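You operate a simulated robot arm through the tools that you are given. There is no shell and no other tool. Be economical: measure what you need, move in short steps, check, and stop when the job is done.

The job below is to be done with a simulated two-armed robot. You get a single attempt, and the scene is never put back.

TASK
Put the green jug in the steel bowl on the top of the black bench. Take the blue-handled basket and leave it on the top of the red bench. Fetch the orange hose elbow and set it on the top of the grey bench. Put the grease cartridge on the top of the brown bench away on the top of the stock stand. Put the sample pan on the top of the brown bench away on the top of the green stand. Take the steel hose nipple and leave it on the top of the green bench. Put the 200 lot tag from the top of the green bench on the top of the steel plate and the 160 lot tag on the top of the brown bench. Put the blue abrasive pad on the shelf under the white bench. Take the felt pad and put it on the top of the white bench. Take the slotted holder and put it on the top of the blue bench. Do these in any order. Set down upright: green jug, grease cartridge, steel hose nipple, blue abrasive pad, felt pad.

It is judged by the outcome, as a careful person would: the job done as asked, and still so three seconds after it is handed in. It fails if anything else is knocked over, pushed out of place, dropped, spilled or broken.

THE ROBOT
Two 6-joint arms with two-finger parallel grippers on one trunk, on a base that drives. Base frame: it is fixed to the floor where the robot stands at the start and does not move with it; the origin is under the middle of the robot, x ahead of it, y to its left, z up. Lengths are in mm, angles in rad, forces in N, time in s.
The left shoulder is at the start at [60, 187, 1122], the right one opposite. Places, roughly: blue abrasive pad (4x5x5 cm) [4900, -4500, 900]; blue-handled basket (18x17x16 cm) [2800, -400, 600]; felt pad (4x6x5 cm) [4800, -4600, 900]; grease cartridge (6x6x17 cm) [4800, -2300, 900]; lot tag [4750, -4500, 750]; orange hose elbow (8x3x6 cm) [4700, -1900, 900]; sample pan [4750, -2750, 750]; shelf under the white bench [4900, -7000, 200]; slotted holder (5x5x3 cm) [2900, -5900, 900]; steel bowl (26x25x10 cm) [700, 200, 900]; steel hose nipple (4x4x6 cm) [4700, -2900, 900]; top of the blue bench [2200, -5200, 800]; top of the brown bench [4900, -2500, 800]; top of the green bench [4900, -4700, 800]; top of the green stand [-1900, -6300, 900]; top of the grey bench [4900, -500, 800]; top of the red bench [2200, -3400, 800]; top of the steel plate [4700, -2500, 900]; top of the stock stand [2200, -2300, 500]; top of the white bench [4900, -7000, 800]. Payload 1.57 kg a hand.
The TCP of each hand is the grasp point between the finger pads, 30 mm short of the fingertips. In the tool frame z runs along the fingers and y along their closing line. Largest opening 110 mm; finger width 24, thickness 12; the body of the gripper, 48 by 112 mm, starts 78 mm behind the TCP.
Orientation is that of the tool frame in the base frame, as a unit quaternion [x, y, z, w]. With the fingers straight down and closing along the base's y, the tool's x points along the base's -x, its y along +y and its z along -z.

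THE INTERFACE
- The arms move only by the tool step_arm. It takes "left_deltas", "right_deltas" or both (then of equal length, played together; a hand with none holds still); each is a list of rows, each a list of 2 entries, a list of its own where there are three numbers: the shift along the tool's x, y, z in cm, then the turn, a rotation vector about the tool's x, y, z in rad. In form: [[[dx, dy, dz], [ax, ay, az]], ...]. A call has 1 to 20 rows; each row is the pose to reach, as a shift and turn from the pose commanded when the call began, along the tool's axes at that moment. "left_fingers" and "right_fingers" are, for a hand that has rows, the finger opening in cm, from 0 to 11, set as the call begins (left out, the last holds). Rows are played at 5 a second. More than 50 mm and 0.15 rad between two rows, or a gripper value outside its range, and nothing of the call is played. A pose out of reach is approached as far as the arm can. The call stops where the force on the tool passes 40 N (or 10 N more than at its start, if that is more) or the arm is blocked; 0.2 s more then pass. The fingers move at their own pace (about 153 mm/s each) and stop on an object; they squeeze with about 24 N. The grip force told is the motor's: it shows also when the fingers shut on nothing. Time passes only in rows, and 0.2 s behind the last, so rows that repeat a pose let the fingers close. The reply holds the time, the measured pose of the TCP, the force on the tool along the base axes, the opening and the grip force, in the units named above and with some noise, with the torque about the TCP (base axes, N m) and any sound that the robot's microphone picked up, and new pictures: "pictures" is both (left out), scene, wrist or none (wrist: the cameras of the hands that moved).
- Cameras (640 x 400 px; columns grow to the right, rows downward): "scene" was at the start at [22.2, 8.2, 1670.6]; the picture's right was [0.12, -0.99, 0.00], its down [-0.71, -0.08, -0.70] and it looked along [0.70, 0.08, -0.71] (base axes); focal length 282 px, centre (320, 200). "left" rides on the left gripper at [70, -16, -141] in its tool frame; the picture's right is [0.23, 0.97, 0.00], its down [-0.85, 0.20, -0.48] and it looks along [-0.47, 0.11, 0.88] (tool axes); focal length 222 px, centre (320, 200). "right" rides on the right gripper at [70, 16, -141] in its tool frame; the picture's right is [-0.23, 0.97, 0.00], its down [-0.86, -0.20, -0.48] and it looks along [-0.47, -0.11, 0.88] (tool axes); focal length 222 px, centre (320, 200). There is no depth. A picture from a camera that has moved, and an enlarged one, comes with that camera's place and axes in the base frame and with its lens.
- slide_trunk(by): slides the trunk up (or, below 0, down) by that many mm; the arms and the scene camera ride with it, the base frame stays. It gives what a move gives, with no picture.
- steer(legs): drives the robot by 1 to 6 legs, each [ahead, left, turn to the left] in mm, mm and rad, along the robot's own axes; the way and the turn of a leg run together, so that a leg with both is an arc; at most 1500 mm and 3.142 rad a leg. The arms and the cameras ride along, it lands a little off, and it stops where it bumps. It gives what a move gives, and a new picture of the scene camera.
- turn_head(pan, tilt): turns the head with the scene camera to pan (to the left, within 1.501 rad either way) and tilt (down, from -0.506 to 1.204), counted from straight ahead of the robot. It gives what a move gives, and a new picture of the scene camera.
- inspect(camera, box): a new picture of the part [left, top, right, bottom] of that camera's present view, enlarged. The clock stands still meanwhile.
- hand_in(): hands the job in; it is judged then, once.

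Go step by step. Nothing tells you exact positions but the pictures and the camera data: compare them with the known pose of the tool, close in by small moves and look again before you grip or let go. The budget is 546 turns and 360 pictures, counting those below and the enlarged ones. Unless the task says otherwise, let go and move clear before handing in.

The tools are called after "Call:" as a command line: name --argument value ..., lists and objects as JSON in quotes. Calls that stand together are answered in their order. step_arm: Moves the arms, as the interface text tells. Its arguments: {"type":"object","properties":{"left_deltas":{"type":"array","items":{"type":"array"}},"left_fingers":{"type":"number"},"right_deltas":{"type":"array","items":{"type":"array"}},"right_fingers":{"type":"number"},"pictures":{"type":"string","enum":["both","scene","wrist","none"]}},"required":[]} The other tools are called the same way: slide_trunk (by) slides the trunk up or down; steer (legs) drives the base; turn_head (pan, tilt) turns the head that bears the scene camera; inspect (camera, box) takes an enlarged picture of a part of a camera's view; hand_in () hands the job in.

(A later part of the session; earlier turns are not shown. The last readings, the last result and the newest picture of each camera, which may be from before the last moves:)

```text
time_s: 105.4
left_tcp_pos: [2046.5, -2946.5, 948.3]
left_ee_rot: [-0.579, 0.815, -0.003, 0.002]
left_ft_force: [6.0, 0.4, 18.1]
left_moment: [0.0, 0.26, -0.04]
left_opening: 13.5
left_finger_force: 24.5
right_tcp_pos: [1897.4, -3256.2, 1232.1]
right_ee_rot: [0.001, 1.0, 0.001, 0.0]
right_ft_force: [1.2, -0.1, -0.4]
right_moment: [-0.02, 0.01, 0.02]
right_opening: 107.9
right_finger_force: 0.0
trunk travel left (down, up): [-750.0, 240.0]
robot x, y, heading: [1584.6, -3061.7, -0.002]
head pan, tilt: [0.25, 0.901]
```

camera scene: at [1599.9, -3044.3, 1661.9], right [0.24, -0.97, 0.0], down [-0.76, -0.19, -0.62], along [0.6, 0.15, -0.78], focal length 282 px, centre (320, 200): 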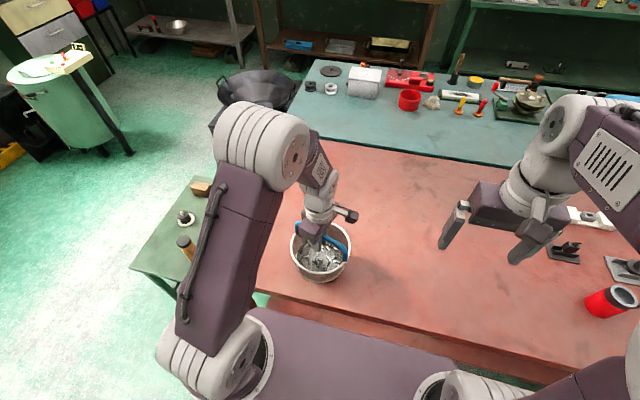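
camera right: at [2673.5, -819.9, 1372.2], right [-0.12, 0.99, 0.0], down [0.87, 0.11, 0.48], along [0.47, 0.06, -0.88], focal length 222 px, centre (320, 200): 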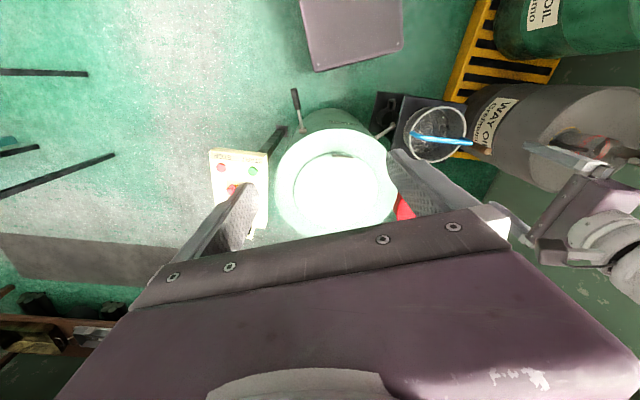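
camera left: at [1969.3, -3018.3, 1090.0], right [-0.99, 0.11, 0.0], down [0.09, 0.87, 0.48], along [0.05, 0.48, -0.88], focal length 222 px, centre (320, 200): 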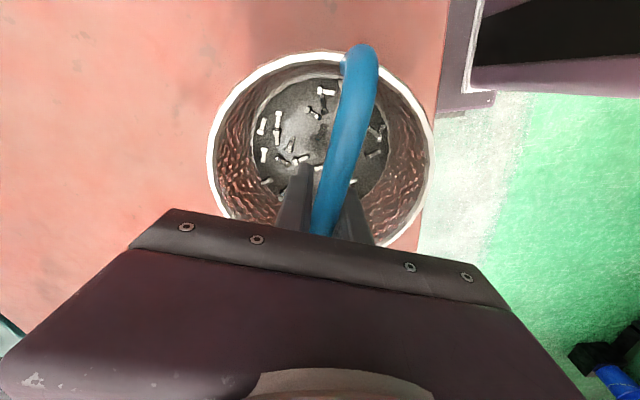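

Down. Releasing and lifting off.

Call:
step_arm --left_deltas '[[[0, 0, -0.15], [0, 0, 0]], [[0, 0, -0.15], [0, 0, 0]], [[0, 0, -0.15], [0, 0, 0]]]' --left_fingers 7 --pictures "none"

Call:
step_arm --left_deltas '[[[0, 0, -2], [0, 0, 0]], [[0, 0, -5], [0, 0, 0]], [[0, 0, -9], [0, 0, 0]], [[0, 0, -13], [0, 0, 0]], [[0, 0, -17], [0, 0, 0]], [[0, 0, -21], [0, 0, 0]], [[2, 4, -22], [0, 0, 0.1]], [[3, 8, -22], [0, 0, 0.22]], [[4, 11, -22], [0, 0, 0.34]], [[4, 13, -22], [0, 0, 0.46]], [[4, 14, -22], [0, 0, 0.58]], [[4, 14, -22], [0, 0, 0.7]], [[4, 14, -22], [0, 0, 0.84]]]' --pictures "both"

```text
time_s: 106.2
left_tcp_pos: [2046.5, -2946.1, 948.4]
left_ee_rot: [-0.58, 0.815, 0.0, 0.0]
left_ft_force: [0.2, 0.8, -0.1]
left_moment: [0.0, 0.04, 0.02]
left_opening: 69.9
left_finger_force: 0.0
right_tcp_pos: [1899.9, -3255.8, 1232.5]
right_ee_rot: [0.001, 1.0, 0.0, -0.001]
right_ft_force: [0.2, -0.1, -0.2]
right_moment: [0.01, 0.02, 0.01]
right_opening: 108.3
right_finger_force: 0.1
trunk travel left (down, up): [-750.0, 240.0]
robot x, y, heading: [1583.3, -3062.5, -0.001]
head pan, tilt: [0.25, 0.901]
```

```text
time_s: 109.0
left_tcp_pos: [1900.5, -2939.1, 1168.5]
left_ee_rot: [-0.195, 0.981, 0.0, 0.001]
left_ft_force: [0.1, 0.0, -0.3]
left_moment: [0.0, 0.0, 0.0]
left_opening: 70.0
left_finger_force: 0.1
right_tcp_pos: [1899.5, -3257.4, 1232.2]
right_ee_rot: [0.001, 1.0, -0.001, -0.001]
right_ft_force: [-0.2, 0.0, -0.1]
right_moment: [-0.02, 0.02, -0.04]
right_opening: 108.0
right_finger_force: 0.2
trunk travel left (down, up): [-750.0, 240.0]
robot x, y, heading: [1581.0, -3060.0, -0.0]
head pan, tilt: [0.25, 0.901]
camera scene: at [1598.4, -3044.6, 1661.9], right [0.24, -0.97, 0.0], down [-0.76, -0.19, -0.62], along [0.6, 0.15, -0.78], focal length 282 px, centre (320, 200)
camera left: at [1843.1, -2979.3, 1310.4], right [-0.58, 0.81, 0.0], down [0.71, 0.51, 0.48], along [0.39, 0.28, -0.88], focal length 222 px, centre (320, 200)
```

scene: 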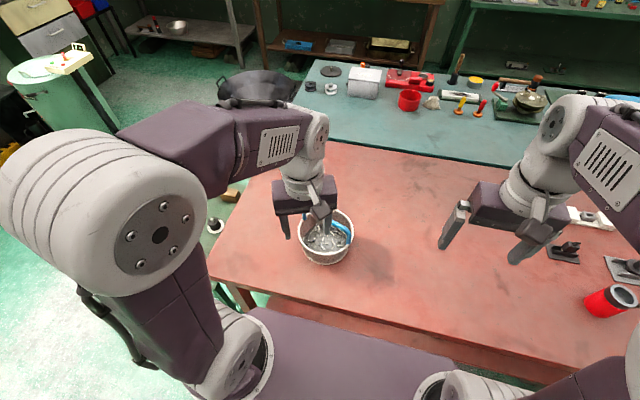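
left: 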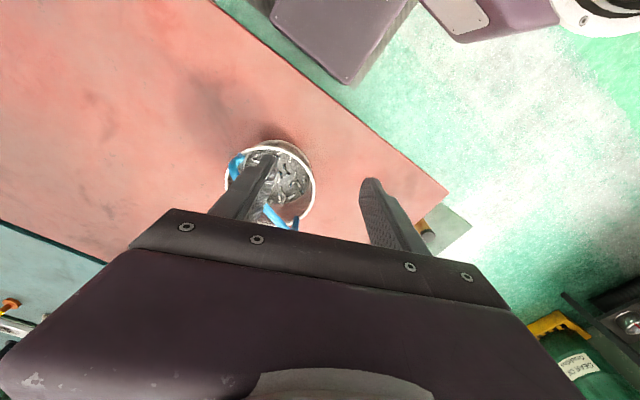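

The basket stands safely. Next I'll drive around the north of the stands to the brown bench along the far wall.

Call:
steer --legs '[[-200, 0, 0], [0, 1450, 0], [0, 100, 0], [1300, 0, 0], [1300, 0, 0]]'

Call:
turn_head --pan -0.5 --tilt 0.5

```text
time_s: 130.4
left_tcp_pos: [4293.1, -1406.6, 1168.5]
left_ee_rot: [-0.195, 0.981, 0.001, 0.001]
left_ft_force: [0.2, -0.2, -0.3]
left_moment: [-0.02, -0.02, -0.04]
left_opening: 70.2
left_finger_force: 0.2
right_tcp_pos: [4291.5, -1724.1, 1230.6]
right_ee_rot: [0.001, 1.0, 0.0, 0.0]
right_ft_force: [0.9, -0.7, -0.1]
right_moment: [-0.03, -0.01, 0.0]
right_opening: 107.9
right_finger_force: 0.0
trunk travel left (down, up): [-750.0, 240.0]
robot x, y, heading: [3976.6, -1526.3, -0.004]
head pan, tilt: [0.25, 0.901]
camera scene: at [3991.0, -1511.5, 1661.9], right [0.24, -0.97, 0.0], down [-0.76, -0.19, -0.62], along [0.6, 0.15, -0.78], focal length 282 px, centre (320, 200)
```

scene: 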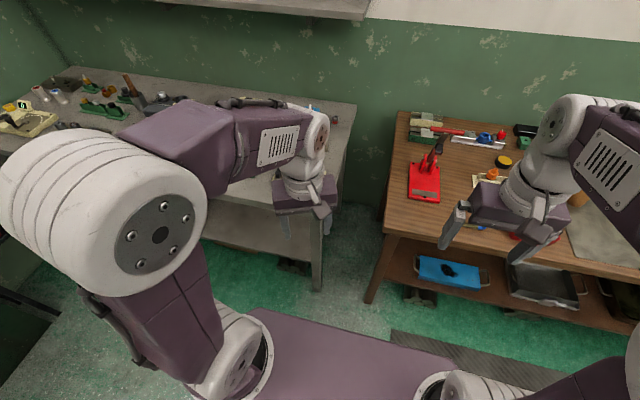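

```text
time_s: 131.5
left_tcp_pos: [4294.2, -1406.0, 1167.8]
left_ee_rot: [-0.195, 0.981, -0.001, 0.001]
left_ft_force: [-0.4, -1.0, 0.5]
left_moment: [0.01, -0.01, -0.01]
left_opening: 70.1
left_finger_force: 0.2
right_tcp_pos: [4290.9, -1724.4, 1230.6]
right_ee_rot: [0.002, 1.0, 0.0, -0.001]
right_ft_force: [-0.4, 0.2, 0.2]
right_moment: [-0.02, -0.01, 0.01]
right_opening: 107.9
right_finger_force: 0.0
trunk travel left (down, up): [-750.0, 240.0]
robot x, y, heading: [3979.7, -1528.6, -0.009]
head pan, tilt: [-0.499, 0.499]
camera scene: at [3997.7, -1573.6, 1695.8], right [-0.48, -0.88, 0.0], down [-0.42, 0.23, -0.88], along [0.77, -0.42, -0.48], focal length 282 px, centre (320, 200)
```

scene: 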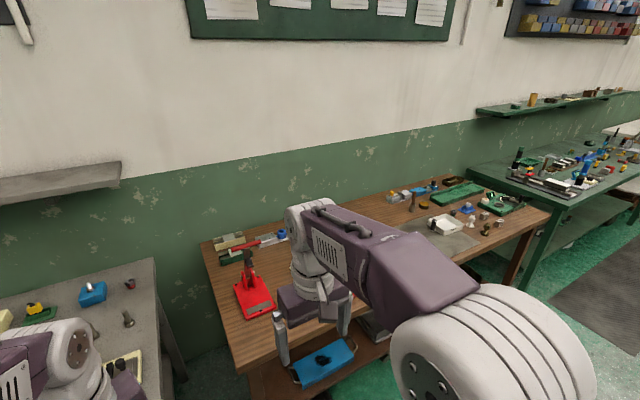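

I see the brown bench to the right, full of small parts. I'll move along in front of it and look down.

Call:
steer --legs '[[0, -750, 0.009]]'

Call:
turn_head --pan 0 --tilt 0.65

Call:
inspect --camera "scene" --box '[60, 60, 360, 250]'

Call:
inspect --camera "scene" --box '[320, 60, 620, 250]'

```text
time_s: 135.5
left_tcp_pos: [4289.7, -2154.5, 1168.3]
left_ee_rot: [-0.196, 0.981, -0.001, 0.001]
left_ft_force: [-0.8, -0.6, -0.7]
left_moment: [0.03, -0.03, -0.01]
left_opening: 70.0
left_finger_force: 0.1
right_tcp_pos: [4289.3, -2471.9, 1231.8]
right_ee_rot: [0.002, 1.0, 0.0, 0.0]
right_ft_force: [-1.0, 0.5, 0.1]
right_moment: [-0.02, -0.01, -0.02]
right_opening: 108.0
right_finger_force: 0.1
trunk travel left (down, up): [-750.0, 240.0]
robot x, y, heading: [3975.1, -2275.9, -0.009]
head pan, tilt: [-0.499, 0.499]
camera scene: at [3993.6, -2322.2, 1695.8], right [-0.48, -0.88, 0.0], down [-0.42, 0.23, -0.88], along [0.77, -0.42, -0.48], focal length 282 px, centre (320, 200)
```

scene: 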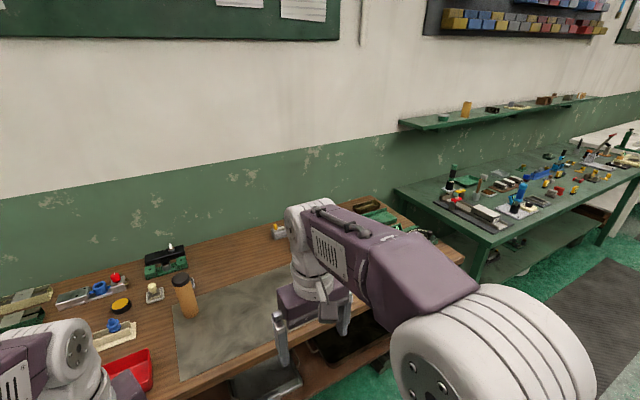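

```text
time_s: 136.5
left_tcp_pos: [4289.2, -2154.2, 1168.8]
left_ee_rot: [-0.196, 0.981, 0.0, 0.002]
left_ft_force: [-0.7, 0.8, 0.5]
left_moment: [-0.01, -0.01, -0.02]
left_opening: 70.1
left_finger_force: 0.0
right_tcp_pos: [4287.8, -2473.9, 1230.4]
right_ee_rot: [0.002, 1.0, 0.0, -0.001]
right_ft_force: [-0.2, 0.0, -0.1]
right_moment: [0.02, 0.01, 0.0]
right_opening: 108.1
right_finger_force: 0.2
trunk travel left (down, up): [-750.0, 240.0]
robot x, y, heading: [3971.0, -2279.6, -0.001]
head pan, tilt: [0.0, 0.649]
camera scene: at [4000.7, -2279.7, 1682.5], right [-0.01, -1.0, 0.0], down [-0.6, 0.0, -0.8], along [0.8, 0.0, -0.6], focal length 282 px, centre (320, 200)
```

scene: 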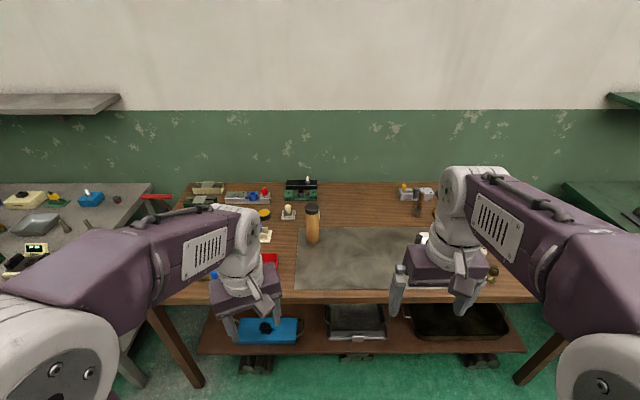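

```text
2.11 times, centred on (210, 155) of scene
camera zoom: at [4000.7, -2279.7, 1682.5], right [-0.01, -1.0, 0.0], down [-0.6, 0.0, -0.8], along [0.8, 0.0, -0.6], focal length 594 px, centre (552, 295)
```

zoom: 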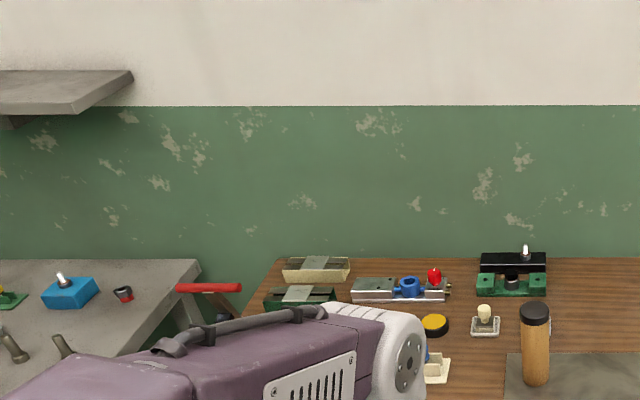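

```text
2.11 times, centred on (470, 155) of scene
camera zoom: at [4000.7, -2279.7, 1682.5], right [-0.01, -1.0, 0.0], down [-0.6, 0.0, -0.8], along [0.8, 0.0, -0.6], focal length 594 px, centre (4, 295)
```

zoom: 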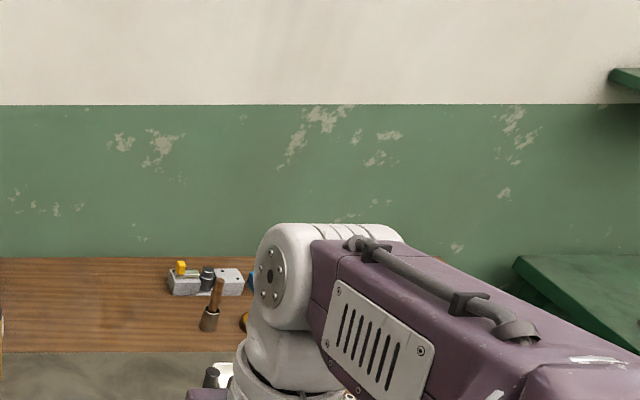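

The cartridge is the brown cylinder with black cap at around (4860, −2290). I'll move closer and use the wrist cameras to survey the left part, where the orange elbow should be.

Call:
steer --legs '[[330, 150, 0]]'

Call:
inspect --camera "left" --box '[0, 0, 640, 400]'

Call:
inspect --camera "right" --box '[0, 0, 640, 400]'

```text
time_s: 138.8
left_tcp_pos: [4621.0, -2004.5, 1169.1]
left_ee_rot: [-0.197, 0.98, 0.001, 0.001]
left_ft_force: [-0.2, 0.9, 0.6]
left_moment: [-0.01, 0.01, 0.01]
left_opening: 69.9
left_finger_force: 0.0
right_tcp_pos: [4619.9, -2323.9, 1232.0]
right_ee_rot: [0.0, 1.0, 0.0, 0.001]
right_ft_force: [0.4, -0.5, -0.3]
right_moment: [-0.01, 0.0, 0.0]
right_opening: 108.1
right_finger_force: 0.2
trunk travel left (down, up): [-750.0, 240.0]
robot x, y, heading: [4306.7, -2128.8, 0.001]
head pan, tilt: [0.0, 0.649]
camera scene: at [4332.5, -2130.9, 1682.5], right [0.0, -1.0, 0.0], down [-0.6, 0.0, -0.8], along [0.8, 0.0, -0.6], focal length 282 px, centre (320, 200)
```

scene: 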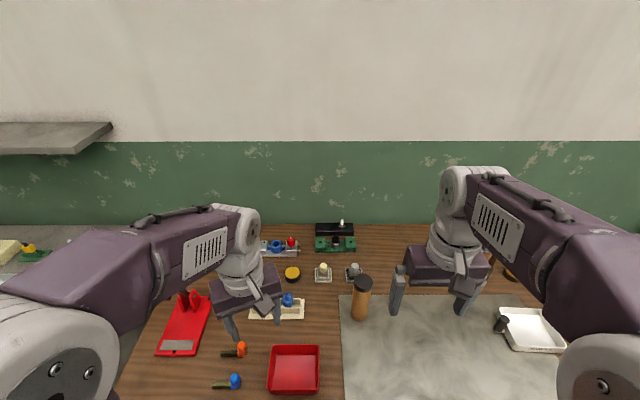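

```text
1.00 times, centred on (320, 200) of left
camera zoom: at [4563.9, -2046.4, 1310.7], right [-0.59, 0.81, 0.0], down [0.71, 0.51, 0.48], along [0.39, 0.28, -0.88], focal length 222 px, centre (320, 200)
```

zoom: 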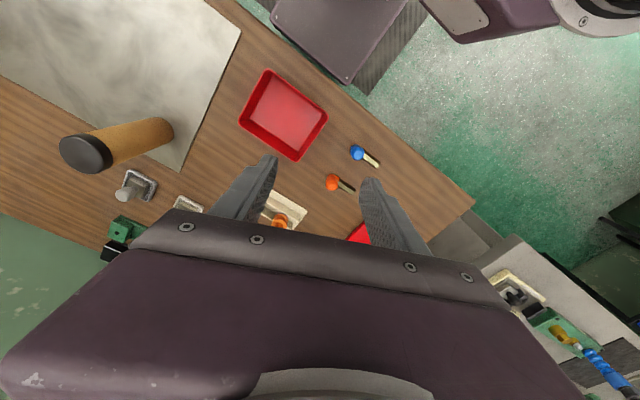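

```text
1.00 times, centred on (320, 200) of right
camera zoom: at [4549.7, -2307.7, 1372.7], right [0.23, 0.97, 0.0], down [0.86, -0.2, 0.48], along [0.47, -0.11, -0.88], focal length 222 px, centre (320, 200)
```

zoom: 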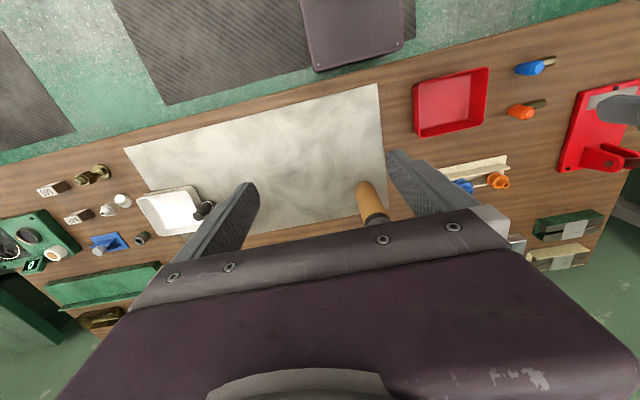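

Several candidates show. I'll zoom in on the orange and blue pieces.

Call:
inspect --camera "scene" --box '[140, 220, 340, 400]'

Call:
inspect --camera "left" --box '[230, 110, 430, 250]'

Call:
inspect --camera "right" --box '[430, 40, 640, 220]'

```text
2.22 times, centred on (240, 310) of scene
camera zoom: at [4332.5, -2130.9, 1682.5], right [0.0, -1.0, 0.0], down [-0.6, 0.0, -0.8], along [0.8, 0.0, -0.6], focal length 627 px, centre (498, -44)
```

zoom: 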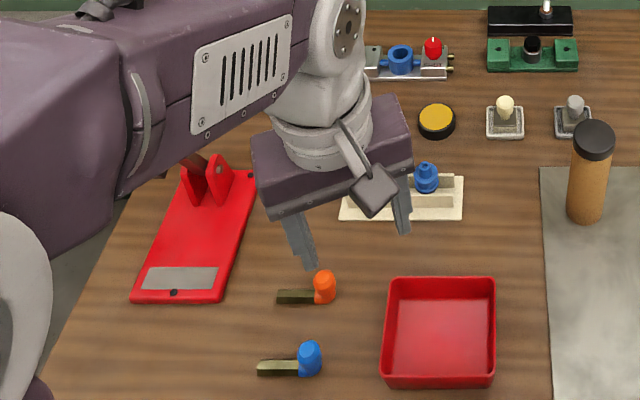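

```text
2.86 times, centred on (330, 180) of left
camera zoom: at [4563.9, -2046.4, 1310.7], right [-0.59, 0.81, 0.0], down [0.71, 0.51, 0.48], along [0.39, 0.28, -0.88], focal length 635 px, centre (291, 257)
```

zoom: 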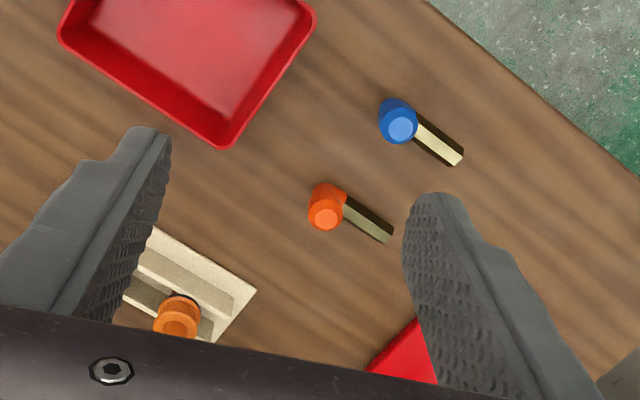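

```text
2.22 times, centred on (535, 130) of right
camera zoom: at [4549.7, -2307.7, 1372.7], right [0.23, 0.97, 0.0], down [0.86, -0.2, 0.48], along [0.47, -0.11, -0.88], focal length 494 px, centre (-158, 356)
```

zoom: 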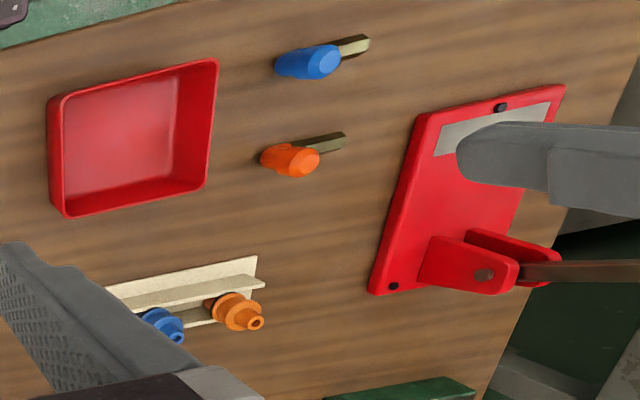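

The L-shaped piece with an orange upright and a hex stem, at about (4718, −1903), is the hose elbow. I'll bring the left hand over it, fingers closing along x.

Call:
step_arm --left_deltas '[[[-1.3, 0.56, 1.2], [0, 0, -0.12]], [[-2.6, 1.1, 2.6], [0, 0, -0.24]], [[-3.9, 1.7, 4.2], [0, 0, -0.36]], [[-5.2, 2.2, 6], [0, 0, -0.48]], [[-6.5, 2.8, 8], [0, 0, -0.6]], [[-7.8, 3.4, 10], [0, 0, -0.72]], [[-9.1, 3.9, 12], [0, 0, -0.84]], [[-10.4, 4.5, 14], [0, 0, -0.96]], [[-11.7, 5.1, 15.5], [0, 0, -1.07]], [[-12.86, 5.6, 16.9], [0, 0, -1.17]]]' --left_fingers 7 --pictures "wrist"

```text
time_s: 141.0
left_tcp_pos: [4721.0, -1902.5, 999.0]
left_ee_rot: [-0.706, 0.708, 0.0, 0.001]
left_ft_force: [0.3, -0.2, -0.1]
left_moment: [0.02, 0.02, -0.02]
left_opening: 70.1
left_finger_force: 0.1
right_tcp_pos: [4621.7, -2322.2, 1231.2]
right_ee_rot: [0.0, 1.0, 0.0, -0.001]
right_ft_force: [0.2, 0.1, 1.3]
right_moment: [0.0, 0.02, -0.06]
right_opening: 108.1
right_finger_force: 0.0
trunk travel left (down, up): [-750.0, 240.0]
robot x, y, heading: [4306.9, -2126.4, -0.001]
head pan, tilt: [0.0, 0.649]
camera left: at [4737.0, -1971.9, 1141.6], right [-0.97, -0.23, 0.0], down [-0.2, 0.86, 0.48], along [-0.11, 0.47, -0.88], focal length 222 px, centre (320, 200)
```

left: 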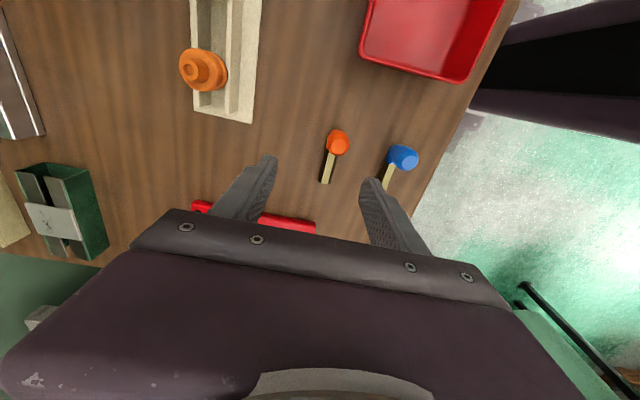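

Triangulated: the elbow top is at about (4704, −1915, 900). I'll adjust and step down.

Call:
step_arm --left_deltas '[[[0.6, 0.8, 2.5], [0, 0, 0]], [[1.25, 1.7, 5], [0, 0, 0]], [[1.25, 1.7, 7], [0, 0, 0]]]' --pictures "wrist"

```text
time_s: 141.8
left_tcp_pos: [4703.9, -1916.5, 929.3]
left_ee_rot: [-0.706, 0.708, 0.001, 0.001]
left_ft_force: [-0.3, 0.0, 0.1]
left_moment: [0.03, 0.0, -0.01]
left_opening: 70.1
left_finger_force: 0.0
right_tcp_pos: [4622.1, -2321.9, 1230.9]
right_ee_rot: [0.0, 1.0, -0.001, -0.002]
right_ft_force: [-0.4, -0.2, -0.7]
right_moment: [-0.03, -0.03, 0.01]
right_opening: 107.8
right_finger_force: 0.1
trunk travel left (down, up): [-750.0, 240.0]
robot x, y, heading: [4308.7, -2129.9, -0.0]
head pan, tilt: [0.0, 0.649]
camera left: at [4719.5, -1984.4, 1071.5], right [-0.97, -0.22, 0.0], down [-0.2, 0.86, 0.48], along [-0.11, 0.47, -0.88], focal length 222 px, centre (320, 200)
```

left: 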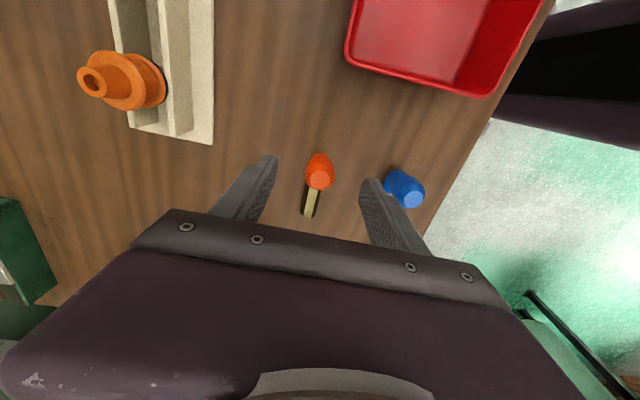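

Call:
step_arm --left_deltas '[[[0, 0, 1], [0, 0, 0]], [[-0.15, 0.1, 3], [0, 0, 0]], [[-0.15, 0.1, 4.9], [0, 0, 0]]]' --left_fingers 5.5 --pictures "wrist"

Call:
inspect --camera "scene" --box '[180, 250, 320, 400]'

```text
time_s: 142.6
left_tcp_pos: [4701.6, -1916.0, 881.4]
left_ee_rot: [-0.706, 0.708, -0.001, 0.001]
left_ft_force: [0.5, 0.2, -0.7]
left_moment: [0.01, 0.0, 0.0]
left_opening: 54.9
left_finger_force: 0.1
right_tcp_pos: [4621.9, -2323.0, 1232.7]
right_ee_rot: [0.0, 1.0, -0.001, -0.001]
right_ft_force: [0.1, 0.1, 0.0]
right_moment: [0.04, -0.01, -0.01]
right_opening: 108.0
right_finger_force: 0.1
trunk travel left (down, up): [-750.0, 240.0]
robot x, y, heading: [4302.4, -2130.0, -0.005]
head pan, tilt: [0.0, 0.649]
camera left: at [4718.9, -1983.0, 1022.4], right [-0.97, -0.22, 0.0], down [-0.2, 0.86, 0.48], along [-0.11, 0.47, -0.88], focal length 222 px, centre (320, 200)
```

left: 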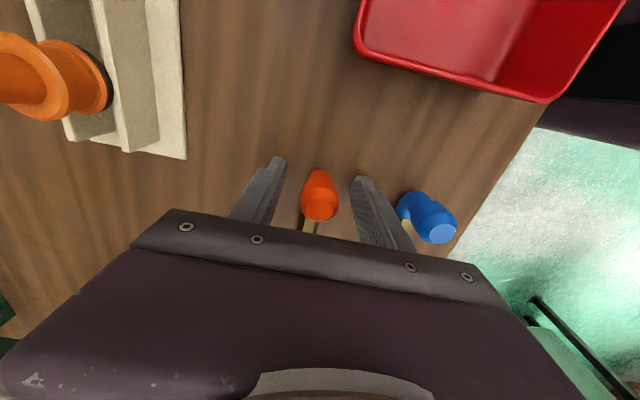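

```text
2.67 times, centred on (250, 325) of scene
camera zoom: at [4334.4, -2130.1, 1682.5], right [0.0, -1.0, 0.0], down [-0.6, 0.0, -0.8], along [0.8, 0.0, -0.6], focal length 752 px, centre (507, -133)
```

zoom: 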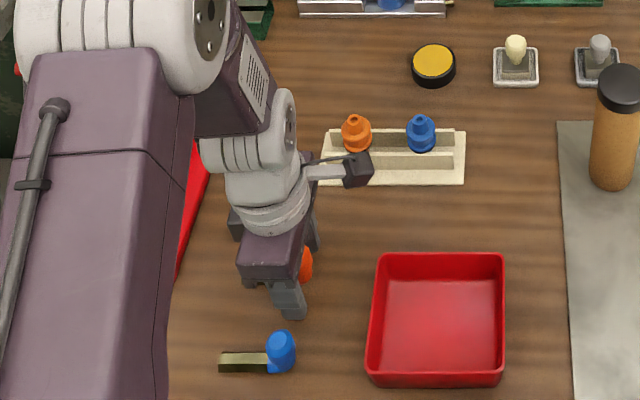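

Aligned. Closing.

Call:
step_arm --left_deltas '[[[0, 0, 0], [0, 0, 0]], [[0, 0, 0], [0, 0, 0]], [[0, 0, 0], [0, 0, 0]]]' --left_fingers 0 --pictures "none"

Call:
step_arm --left_deltas '[[[0, 0, -0.5], [0, 0, 0]], [[0, 0, -2], [0, 0, 0]], [[0, 0, -5], [0, 0, 0]], [[0, 0, -9], [0, 0, 0]], [[0, 0, -13], [0, 0, 0]]]' --pictures "wrist"

```text
time_s: 143.4
left_tcp_pos: [4702.6, -1915.1, 881.5]
left_ee_rot: [-0.706, 0.708, 0.0, 0.0]
left_ft_force: [-0.1, 0.3, -0.2]
left_moment: [0.02, 0.02, 0.03]
left_opening: 24.1
left_finger_force: 24.0
right_tcp_pos: [4621.2, -2321.9, 1232.2]
right_ee_rot: [-0.001, 1.0, 0.0, -0.001]
right_ft_force: [-0.2, -0.1, 0.9]
right_moment: [0.01, 0.02, 0.02]
right_opening: 107.8
right_finger_force: 0.0
trunk travel left (down, up): [-750.0, 240.0]
robot x, y, heading: [4305.2, -2129.8, 0.001]
head pan, tilt: [0.0, 0.649]
```

```text
time_s: 144.6
left_tcp_pos: [4700.9, -1914.2, 1011.0]
left_ee_rot: [-0.706, 0.709, -0.001, 0.0]
left_ft_force: [0.5, -0.5, -0.2]
left_moment: [-0.03, -0.03, -0.03]
left_opening: 24.2
left_finger_force: 24.5
right_tcp_pos: [4619.9, -2322.9, 1231.8]
right_ee_rot: [0.0, 1.0, 0.0, 0.0]
right_ft_force: [-1.4, -0.3, -0.4]
right_moment: [0.01, -0.03, -0.01]
right_opening: 107.8
right_finger_force: 0.0
trunk travel left (down, up): [-750.0, 240.0]
robot x, y, heading: [4304.1, -2128.5, -0.001]
head pan, tilt: [0.0, 0.649]
camera left: at [4716.9, -1982.8, 1153.2], right [-0.97, -0.22, 0.0], down [-0.2, 0.86, 0.48], along [-0.11, 0.47, -0.88], focal length 222 px, centre (320, 200)
```

left: 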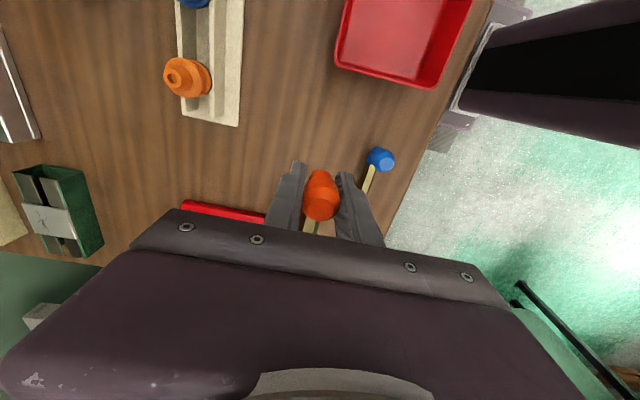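

Elbow held. I'll lift it clear and bring the right hand over the grease cartridge at about (4830, −2254).

Call:
step_arm --left_deltas '[[[0, 0, -3], [0, 0, 0]], [[0, 0, -6], [0, 0, 0]], [[0, 0, -9], [0, 0, 0]], [[0, 0, -12], [0, 0, 0]], [[0, 0, -15], [0, 0, 0]], [[0, 0, -15], [0, 0, 0]]]' --right_deltas '[[[-4, 1.2, 0], [0, 0, 0]], [[-8, 2.6, 1], [0, 0, 0]], [[-12, 4, 3], [0, 0, 0]], [[-15.5, 5.5, 6], [0, 0, 0]], [[-18.5, 6.3, 9.5], [0, 0, 0]], [[-20.9, 6.8, 13], [0, 0, 0]]]' --right_fingers 11

```text
time_s: 146.0
left_tcp_pos: [4703.0, -1914.6, 1161.3]
left_ee_rot: [-0.706, 0.708, 0.0, 0.0]
left_ft_force: [-0.2, -1.1, -0.8]
left_moment: [-0.03, 0.01, -0.02]
left_opening: 24.2
left_finger_force: 24.1
right_tcp_pos: [4831.1, -2254.7, 1100.1]
right_ee_rot: [-0.001, 1.0, 0.0, -0.001]
right_ft_force: [0.1, -0.2, -0.2]
right_moment: [-0.02, 0.03, -0.03]
right_opening: 109.6
right_finger_force: 0.0
trunk travel left (down, up): [-750.0, 240.0]
robot x, y, heading: [4304.4, -2127.1, -0.002]
head pan, tilt: [0.0, 0.649]
camera scene: at [4336.5, -2130.1, 1682.4], right [0.0, -1.0, 0.0], down [-0.61, 0.0, -0.8], along [0.8, 0.0, -0.61], focal length 282 px, centre (320, 200)
camera right: at [4760.6, -2238.8, 1241.4], right [0.23, 0.97, 0.0], down [0.86, -0.2, 0.48], along [0.46, -0.11, -0.88], focal length 222 px, centre (320, 200)
camera left: at [4719.5, -1983.1, 1302.7], right [-0.97, -0.22, 0.0], down [-0.2, 0.86, 0.48], along [-0.11, 0.47, -0.88], focal length 222 px, centre (320, 200)
```

scene: 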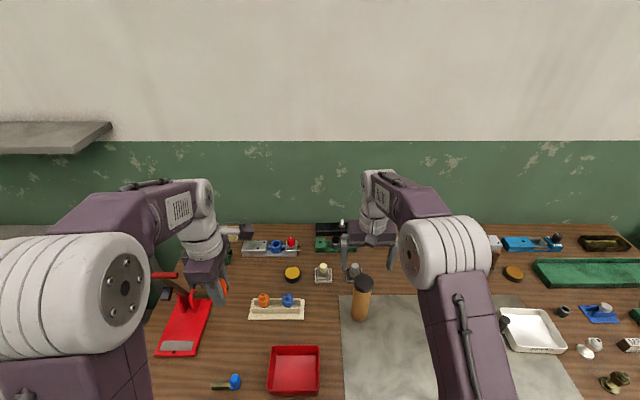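
right: 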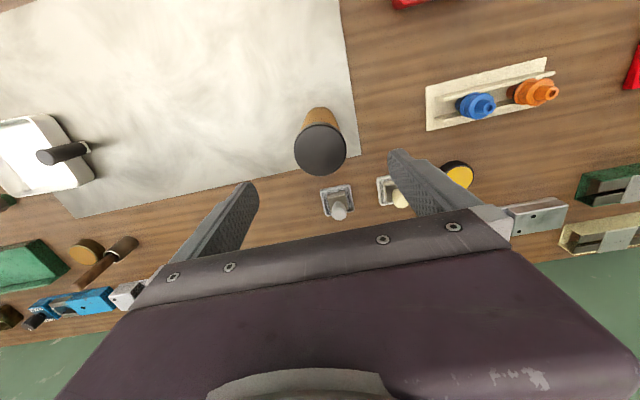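
left: 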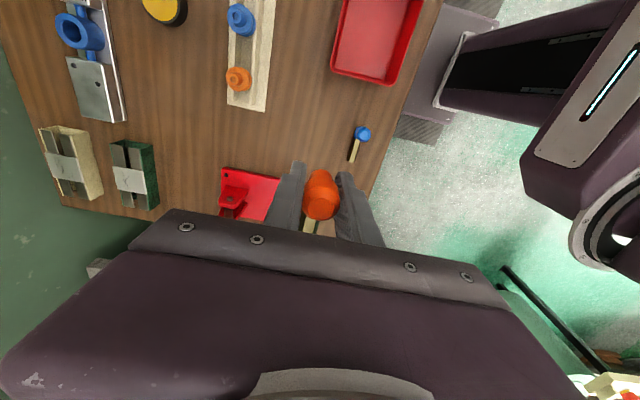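

The cap shows at about (4829, −2254, 990), right under the hand. Descending and gripping.

Call:
step_arm --right_deltas '[[[0, 0, 4], [0, 0, 0]], [[0, 0, 8], [0, 0, 0]], [[0, 0, 12], [0, 0, 0]], [[0, 0, 15], [0, 0, 0]]]' --pictures "wrist"

Call:
step_arm --right_deltas '[[[0, 0, 0], [0, 0, 0]], [[0, 0, 0], [0, 0, 0]], [[0, 0, 0], [0, 0, 0]]]' --right_fingers 4 --pictures "none"

```text
time_s: 147.0
left_tcp_pos: [4701.9, -1914.9, 1160.5]
left_ee_rot: [-0.705, 0.709, -0.001, 0.001]
left_ft_force: [-1.0, 0.3, -1.3]
left_moment: [-0.02, -0.02, -0.04]
left_opening: 24.3
left_finger_force: 23.5
right_tcp_pos: [4830.4, -2253.3, 951.3]
right_ee_rot: [0.0, 1.0, 0.001, 0.0]
right_ft_force: [0.3, -1.1, -0.8]
right_moment: [0.01, 0.05, -0.02]
right_opening: 110.0
right_finger_force: 0.2
trunk travel left (down, up): [-750.0, 240.0]
robot x, y, heading: [4307.3, -2127.8, 0.001]
head pan, tilt: [0.0, 0.649]
camera right: at [4759.9, -2238.4, 1091.7], right [0.23, 0.97, 0.0], down [0.86, -0.2, 0.48], along [0.46, -0.11, -0.88], focal length 222 px, centre (320, 200)
```

right: 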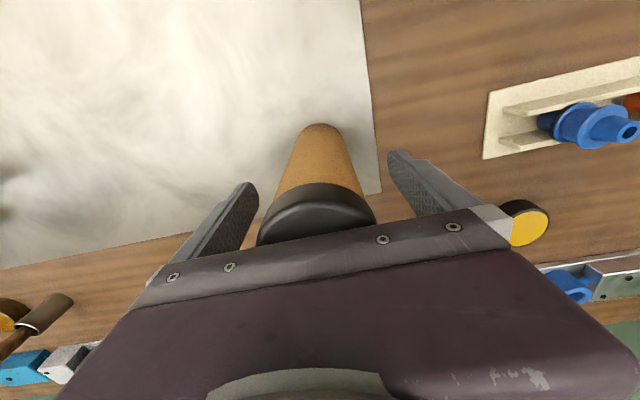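

```text
time_s: 147.8
left_tcp_pos: [4700.7, -1914.9, 1161.1]
left_ee_rot: [-0.706, 0.708, -0.001, 0.001]
left_ft_force: [0.6, -0.1, -0.7]
left_moment: [-0.02, -0.01, 0.01]
left_opening: 24.1
left_finger_force: 23.7
right_tcp_pos: [4829.5, -2254.0, 951.3]
right_ee_rot: [0.0, 1.0, 0.0, -0.001]
right_ft_force: [0.1, -0.4, -0.1]
right_moment: [-0.15, 0.05, -0.01]
right_opening: 53.0
right_finger_force: 23.6
trunk travel left (down, up): [-750.0, 240.0]
robot x, y, heading: [4304.7, -2127.6, -0.004]
head pan, tilt: [0.0, 0.649]
```

Call:
step_arm --right_deltas '[[[0, 0, -1], [0, 0, 0]], [[0, 0, -4], [0, 0, 0]], [[0, 0, -8], [0, 0, 0]], [[0, 0, -12], [0, 0, 0]], [[0, 0, -16], [0, 0, 0]], [[2, 0, -20], [0, 0, 0]], [[6, 0, -22], [0, 0, 0]], [[10, -1, -22], [0, 0, 0]], [[14, -2, -22], [0, 0, 0]]]' --pictures "both"

```text
time_s: 149.8
left_tcp_pos: [4699.6, -1915.1, 1162.0]
left_ee_rot: [-0.705, 0.709, 0.0, 0.001]
left_ft_force: [-0.1, -0.2, -1.0]
left_moment: [-0.04, -0.04, 0.0]
left_opening: 24.2
left_finger_force: 24.0
right_tcp_pos: [4687.9, -2275.4, 1172.9]
right_ee_rot: [0.0, 1.0, 0.001, 0.0]
right_ft_force: [-0.2, 0.6, -4.1]
right_moment: [-0.02, -0.04, 0.02]
right_opening: 52.8
right_finger_force: 24.2
trunk travel left (down, up): [-750.0, 240.0]
robot x, y, heading: [4301.6, -2130.5, -0.001]
head pan, tilt: [0.0, 0.649]
camera scene: at [4331.8, -2131.0, 1682.4], right [0.0, -1.0, 0.0], down [-0.6, 0.0, -0.8], along [0.8, 0.0, -0.6], focal length 282 px, centre (320, 200)
camera right: at [4616.7, -2259.6, 1313.0], right [0.23, 0.97, 0.0], down [0.86, -0.2, 0.48], along [0.47, -0.11, -0.88], focal length 222 px, centre (320, 200)
```

scene: 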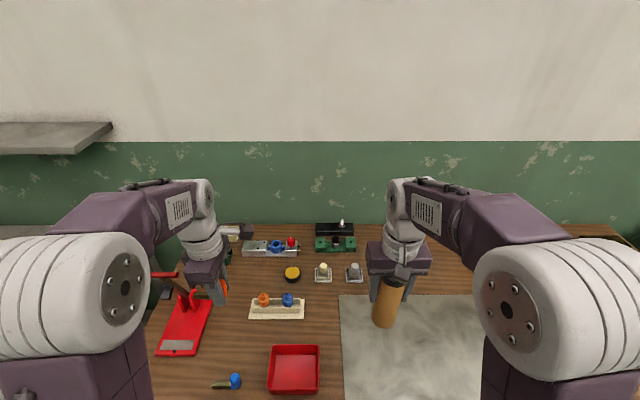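
right: 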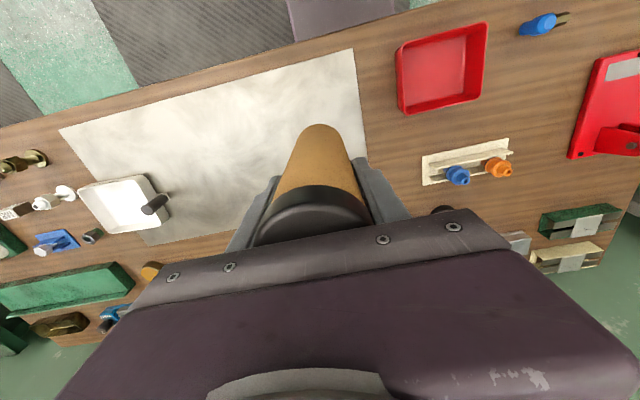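

Both are held. I'll back off and move along to the grey bench.

Call:
steer --legs '[[-330, 0, 0], [0, 1250, 0]]'

Call:
inspect --camera "scene" --box '[40, 120, 600, 400]'

```text
time_s: 157.9
left_tcp_pos: [4370.8, -661.9, 1160.5]
left_ee_rot: [-0.707, 0.707, 0.0, 0.0]
left_ft_force: [-1.1, -0.3, -1.0]
left_moment: [-0.03, 0.01, -0.03]
left_opening: 24.2
left_finger_force: 24.0
right_tcp_pos: [4360.5, -1022.0, 1172.4]
right_ee_rot: [-0.002, 1.0, 0.002, -0.001]
right_ft_force: [1.0, 0.5, -4.8]
right_moment: [-0.01, 0.0, 0.0]
right_opening: 52.9
right_finger_force: 24.4
trunk travel left (down, up): [-750.0, 240.0]
robot x, y, heading: [3976.7, -878.5, -0.001]
head pan, tilt: [0.0, 0.649]
camera scene: at [4004.9, -878.9, 1682.4], right [0.0, -1.0, 0.0], down [-0.6, 0.0, -0.8], along [0.8, 0.0, -0.6], focal length 282 px, centre (320, 200)
```

scene: 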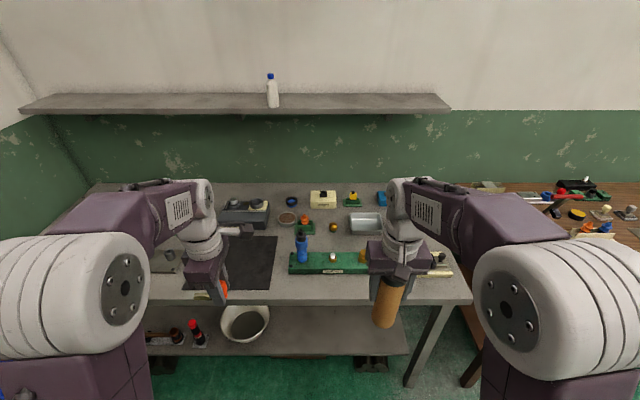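

```text
1.14 times, centred on (320, 260) of scene
camera zoom: at [4004.9, -878.9, 1682.4], right [0.0, -1.0, 0.0], down [-0.6, 0.0, -0.8], along [0.8, 0.0, -0.6], focal length 322 px, centre (320, 131)
```

zoom: 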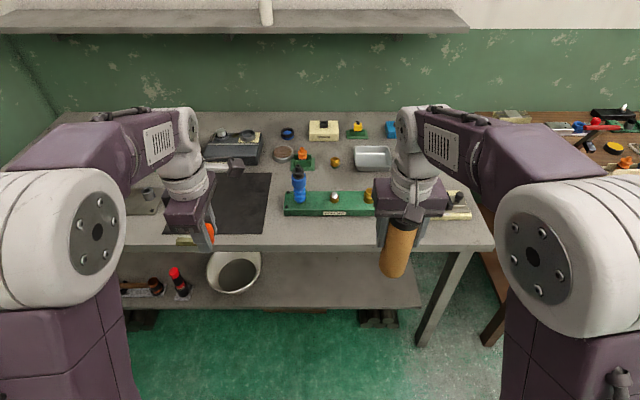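

I see a free strip of grey top in front of the green holder, around (4625, −880). I'll drive so the left hand is above it.

Call:
steer --legs '[[254, -228, 0]]'

Call:
inspect --camera "left" --box '[0, 0, 640, 400]'

```text
time_s: 160.1
left_tcp_pos: [4623.1, -886.5, 1160.2]
left_ee_rot: [0.708, -0.706, 0.001, -0.002]
left_ft_force: [0.4, 0.0, -1.3]
left_moment: [-0.05, 0.0, 0.0]
left_opening: 24.0
left_finger_force: 23.7
right_tcp_pos: [4613.4, -1246.6, 1172.2]
right_ee_rot: [-0.003, 1.0, 0.001, -0.001]
right_ft_force: [-0.1, 0.7, -4.8]
right_moment: [0.01, 0.0, -0.02]
right_opening: 52.8
right_finger_force: 24.0
trunk travel left (down, up): [-750.0, 240.0]
robot x, y, heading: [4233.7, -1106.0, 0.007]
head pan, tilt: [0.0, 0.649]
camera scene: at [4256.7, -1104.1, 1682.5], right [0.0, -1.0, 0.0], down [-0.6, 0.0, -0.8], along [0.8, 0.0, -0.6], focal length 282 px, centre (320, 200)
```

scene: 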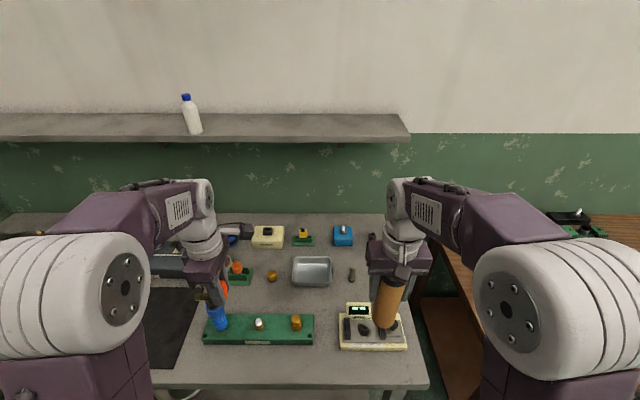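

```text
1.00 times, centred on (320, 200) of left
camera zoom: at [4639.6, -954.8, 1303.1], right [-0.97, -0.23, 0.0], down [-0.2, 0.85, 0.48], along [-0.11, 0.47, -0.88], focal length 222 px, centre (320, 200)
```

zoom: 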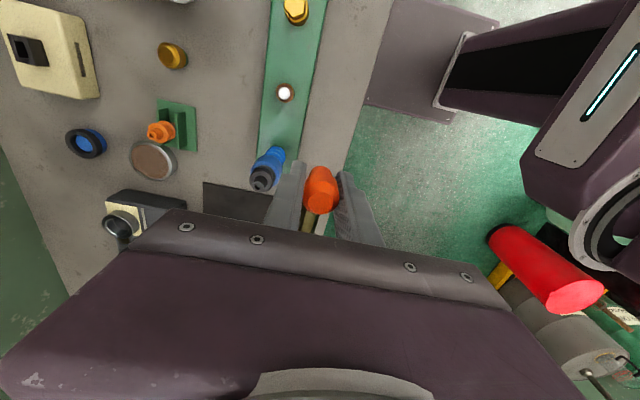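

The spot below is clear: the strip runs x≈4565–4675 and the blue bottle is off to the side. Lowering.

Call:
step_arm --left_deltas '[[[0, 0, 4], [0, 0, 0]], [[0, 0, 8], [0, 0, 0]], [[0, 0, 12], [0, 0, 0]], [[0, 0, 16], [0, 0, 0]], [[0, 0, 20], [0, 0, 0]], [[0, 0, 24], [0, 0, 0]], [[0, 0, 25.5], [0, 0, 0]]]' --pictures "both"

```text
time_s: 161.7
left_tcp_pos: [4623.6, -886.3, 904.8]
left_ee_rot: [0.708, -0.706, 0.001, 0.0]
left_ft_force: [0.0, 0.1, -0.8]
left_moment: [-0.03, 0.02, -0.01]
left_opening: 24.2
left_finger_force: 24.1
right_tcp_pos: [4614.6, -1247.0, 1171.5]
right_ee_rot: [-0.004, 1.0, 0.001, 0.0]
right_ft_force: [0.0, 0.8, -4.6]
right_moment: [0.03, -0.02, 0.0]
right_opening: 52.9
right_finger_force: 24.0
trunk travel left (down, up): [-750.0, 240.0]
robot x, y, heading: [4231.0, -1104.2, 0.003]
head pan, tilt: [0.0, 0.649]
camera scene: at [4258.2, -1105.1, 1682.4], right [0.0, -1.0, 0.0], down [-0.6, 0.0, -0.8], along [0.8, 0.0, -0.6], focal length 282 px, centre (320, 200)
camera left: at [4640.7, -955.4, 1047.2], right [-0.97, -0.23, 0.0], down [-0.2, 0.85, 0.48], along [-0.11, 0.47, -0.88], focal length 222 px, centre (320, 200)
```

scene: 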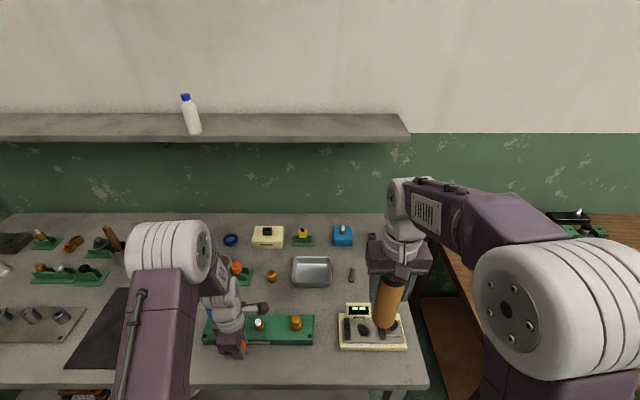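
left: 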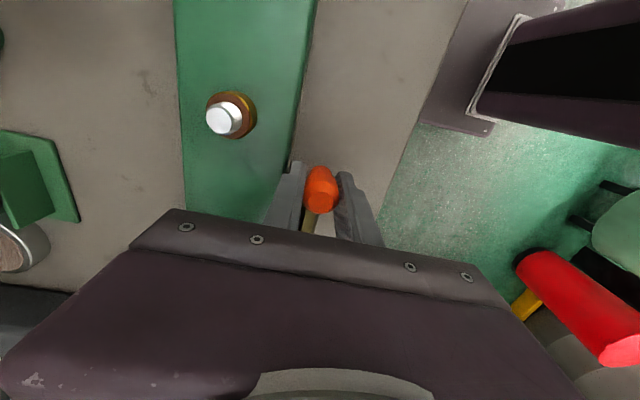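

The holder edge is near on one side; I'll shift 18 mm towards the bench edge and continue down.

Call:
step_arm --left_deltas '[[[0, 1, 0], [0, 0, 0]], [[0, 1.8, 0.5], [0, 0, 0]], [[0, 1.8, 1.2], [0, 0, 0]]]' --pictures "none"

Call:
step_arm --left_deltas '[[[0, 0, 0.3], [0, 0, 0]], [[0, 0, 0.6], [0, 0, 0]]]' --pictures "none"

Call:
step_arm --left_deltas '[[[0, 0, 0.3], [0, 0, 0]], [[0, 0, 0.6], [0, 0, 0]]]' --pictures "wrist"

```text
time_s: 162.5
left_tcp_pos: [4606.9, -887.0, 893.8]
left_ee_rot: [0.708, -0.706, 0.0, 0.0]
left_ft_force: [-0.3, 0.1, -1.2]
left_moment: [-0.04, -0.01, -0.04]
left_opening: 24.1
left_finger_force: 23.7
right_tcp_pos: [4614.0, -1246.5, 1172.6]
right_ee_rot: [-0.004, 1.0, 0.0, -0.001]
right_ft_force: [-0.6, -0.5, -3.4]
right_moment: [0.05, -0.03, 0.03]
right_opening: 53.1
right_finger_force: 23.5
trunk travel left (down, up): [-750.0, 240.0]
robot x, y, heading: [4229.5, -1101.2, 0.005]
head pan, tilt: [0.0, 0.649]
```

```text
time_s: 163.1
left_tcp_pos: [4605.1, -887.0, 888.7]
left_ee_rot: [0.708, -0.706, 0.002, -0.003]
left_ft_force: [0.8, 1.8, 20.8]
left_moment: [-0.03, 0.17, -0.03]
left_opening: 24.1
left_finger_force: 23.6
right_tcp_pos: [4612.6, -1247.9, 1172.8]
right_ee_rot: [-0.003, 1.0, 0.001, 0.0]
right_ft_force: [-0.2, -0.1, -4.6]
right_moment: [0.0, -0.06, 0.02]
right_opening: 52.8
right_finger_force: 23.8
trunk travel left (down, up): [-750.0, 240.0]
robot x, y, heading: [4230.0, -1103.7, 0.004]
head pan, tilt: [0.0, 0.649]
```

```text
time_s: 163.7
left_tcp_pos: [4604.8, -889.1, 883.3]
left_ee_rot: [0.709, -0.705, -0.001, -0.001]
left_ft_force: [-0.1, 1.1, 20.6]
left_moment: [-0.01, 0.16, 0.01]
left_opening: 24.4
left_finger_force: 24.7
right_tcp_pos: [4612.2, -1247.5, 1172.3]
right_ee_rot: [-0.004, 1.0, 0.001, 0.0]
right_ft_force: [-0.1, 0.0, -4.5]
right_moment: [0.03, -0.02, -0.02]
right_opening: 52.9
right_finger_force: 24.3
trunk travel left (down, up): [-750.0, 240.0]
robot x, y, heading: [4227.1, -1103.9, 0.001]
head pan, tilt: [0.0, 0.649]
camera left: at [4621.8, -956.5, 1024.5], right [-0.97, -0.23, 0.0], down [-0.2, 0.85, 0.48], along [-0.11, 0.47, -0.88], focal length 222 px, centre (320, 200)
```

left: 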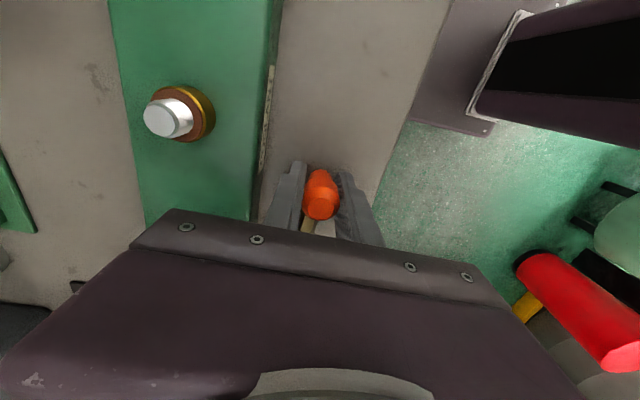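

It's on the bench. Releasing gently and rising.

Call:
step_arm --left_deltas '[[[0, 0, -0.1], [0, 0, 0]], [[0, 0, -0.1], [0, 0, 0]]]' --left_fingers 4.4 --pictures "none"

Call:
step_arm --left_deltas '[[[0, 0, -2], [0, 0, 0]], [[0, 0, -5], [0, 0, 0]], [[0, 0, -9], [0, 0, 0]], [[0, 0, -13], [0, 0, 0]], [[0, 0, -17], [0, 0, 0]], [[0, 0, -21], [0, 0, 0]], [[0, 0, -25], [0, 0, 0]]]' --pictures "wrist"

```text
time_s: 164.3
left_tcp_pos: [4605.5, -887.5, 884.2]
left_ee_rot: [0.708, -0.706, 0.0, 0.0]
left_ft_force: [0.1, -0.1, -0.6]
left_moment: [0.0, 0.04, 0.03]
left_opening: 43.9
left_finger_force: 0.0
right_tcp_pos: [4613.4, -1248.3, 1172.0]
right_ee_rot: [-0.004, 1.0, 0.001, 0.0]
right_ft_force: [-0.9, -1.0, -4.2]
right_moment: [-0.01, -0.01, -0.01]
right_opening: 52.8
right_finger_force: 24.0
trunk travel left (down, up): [-750.0, 240.0]
robot x, y, heading: [4226.4, -1100.7, 0.004]
head pan, tilt: [0.0, 0.649]
```

```text
time_s: 165.9
left_tcp_pos: [4602.9, -886.3, 1134.0]
left_ee_rot: [0.708, -0.706, -0.001, 0.001]
left_ft_force: [-0.1, 0.8, 0.1]
left_moment: [0.0, -0.04, 0.01]
left_opening: 44.1
left_finger_force: 0.1
right_tcp_pos: [4612.1, -1247.4, 1170.7]
right_ee_rot: [-0.004, 1.0, 0.001, -0.001]
right_ft_force: [-0.1, 0.5, -4.5]
right_moment: [-0.02, -0.05, -0.01]
right_opening: 52.8
right_finger_force: 24.0
trunk travel left (down, up): [-750.0, 240.0]
robot x, y, heading: [4229.9, -1103.1, 0.007]
head pan, tilt: [0.0, 0.649]
camera left: at [4620.7, -955.9, 1276.4], right [-0.97, -0.23, 0.0], down [-0.2, 0.85, 0.48], along [-0.11, 0.47, -0.88], focal length 222 px, centre (320, 200)
```

left: 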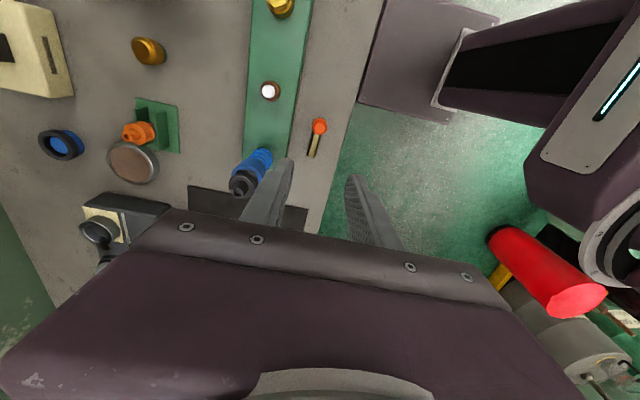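

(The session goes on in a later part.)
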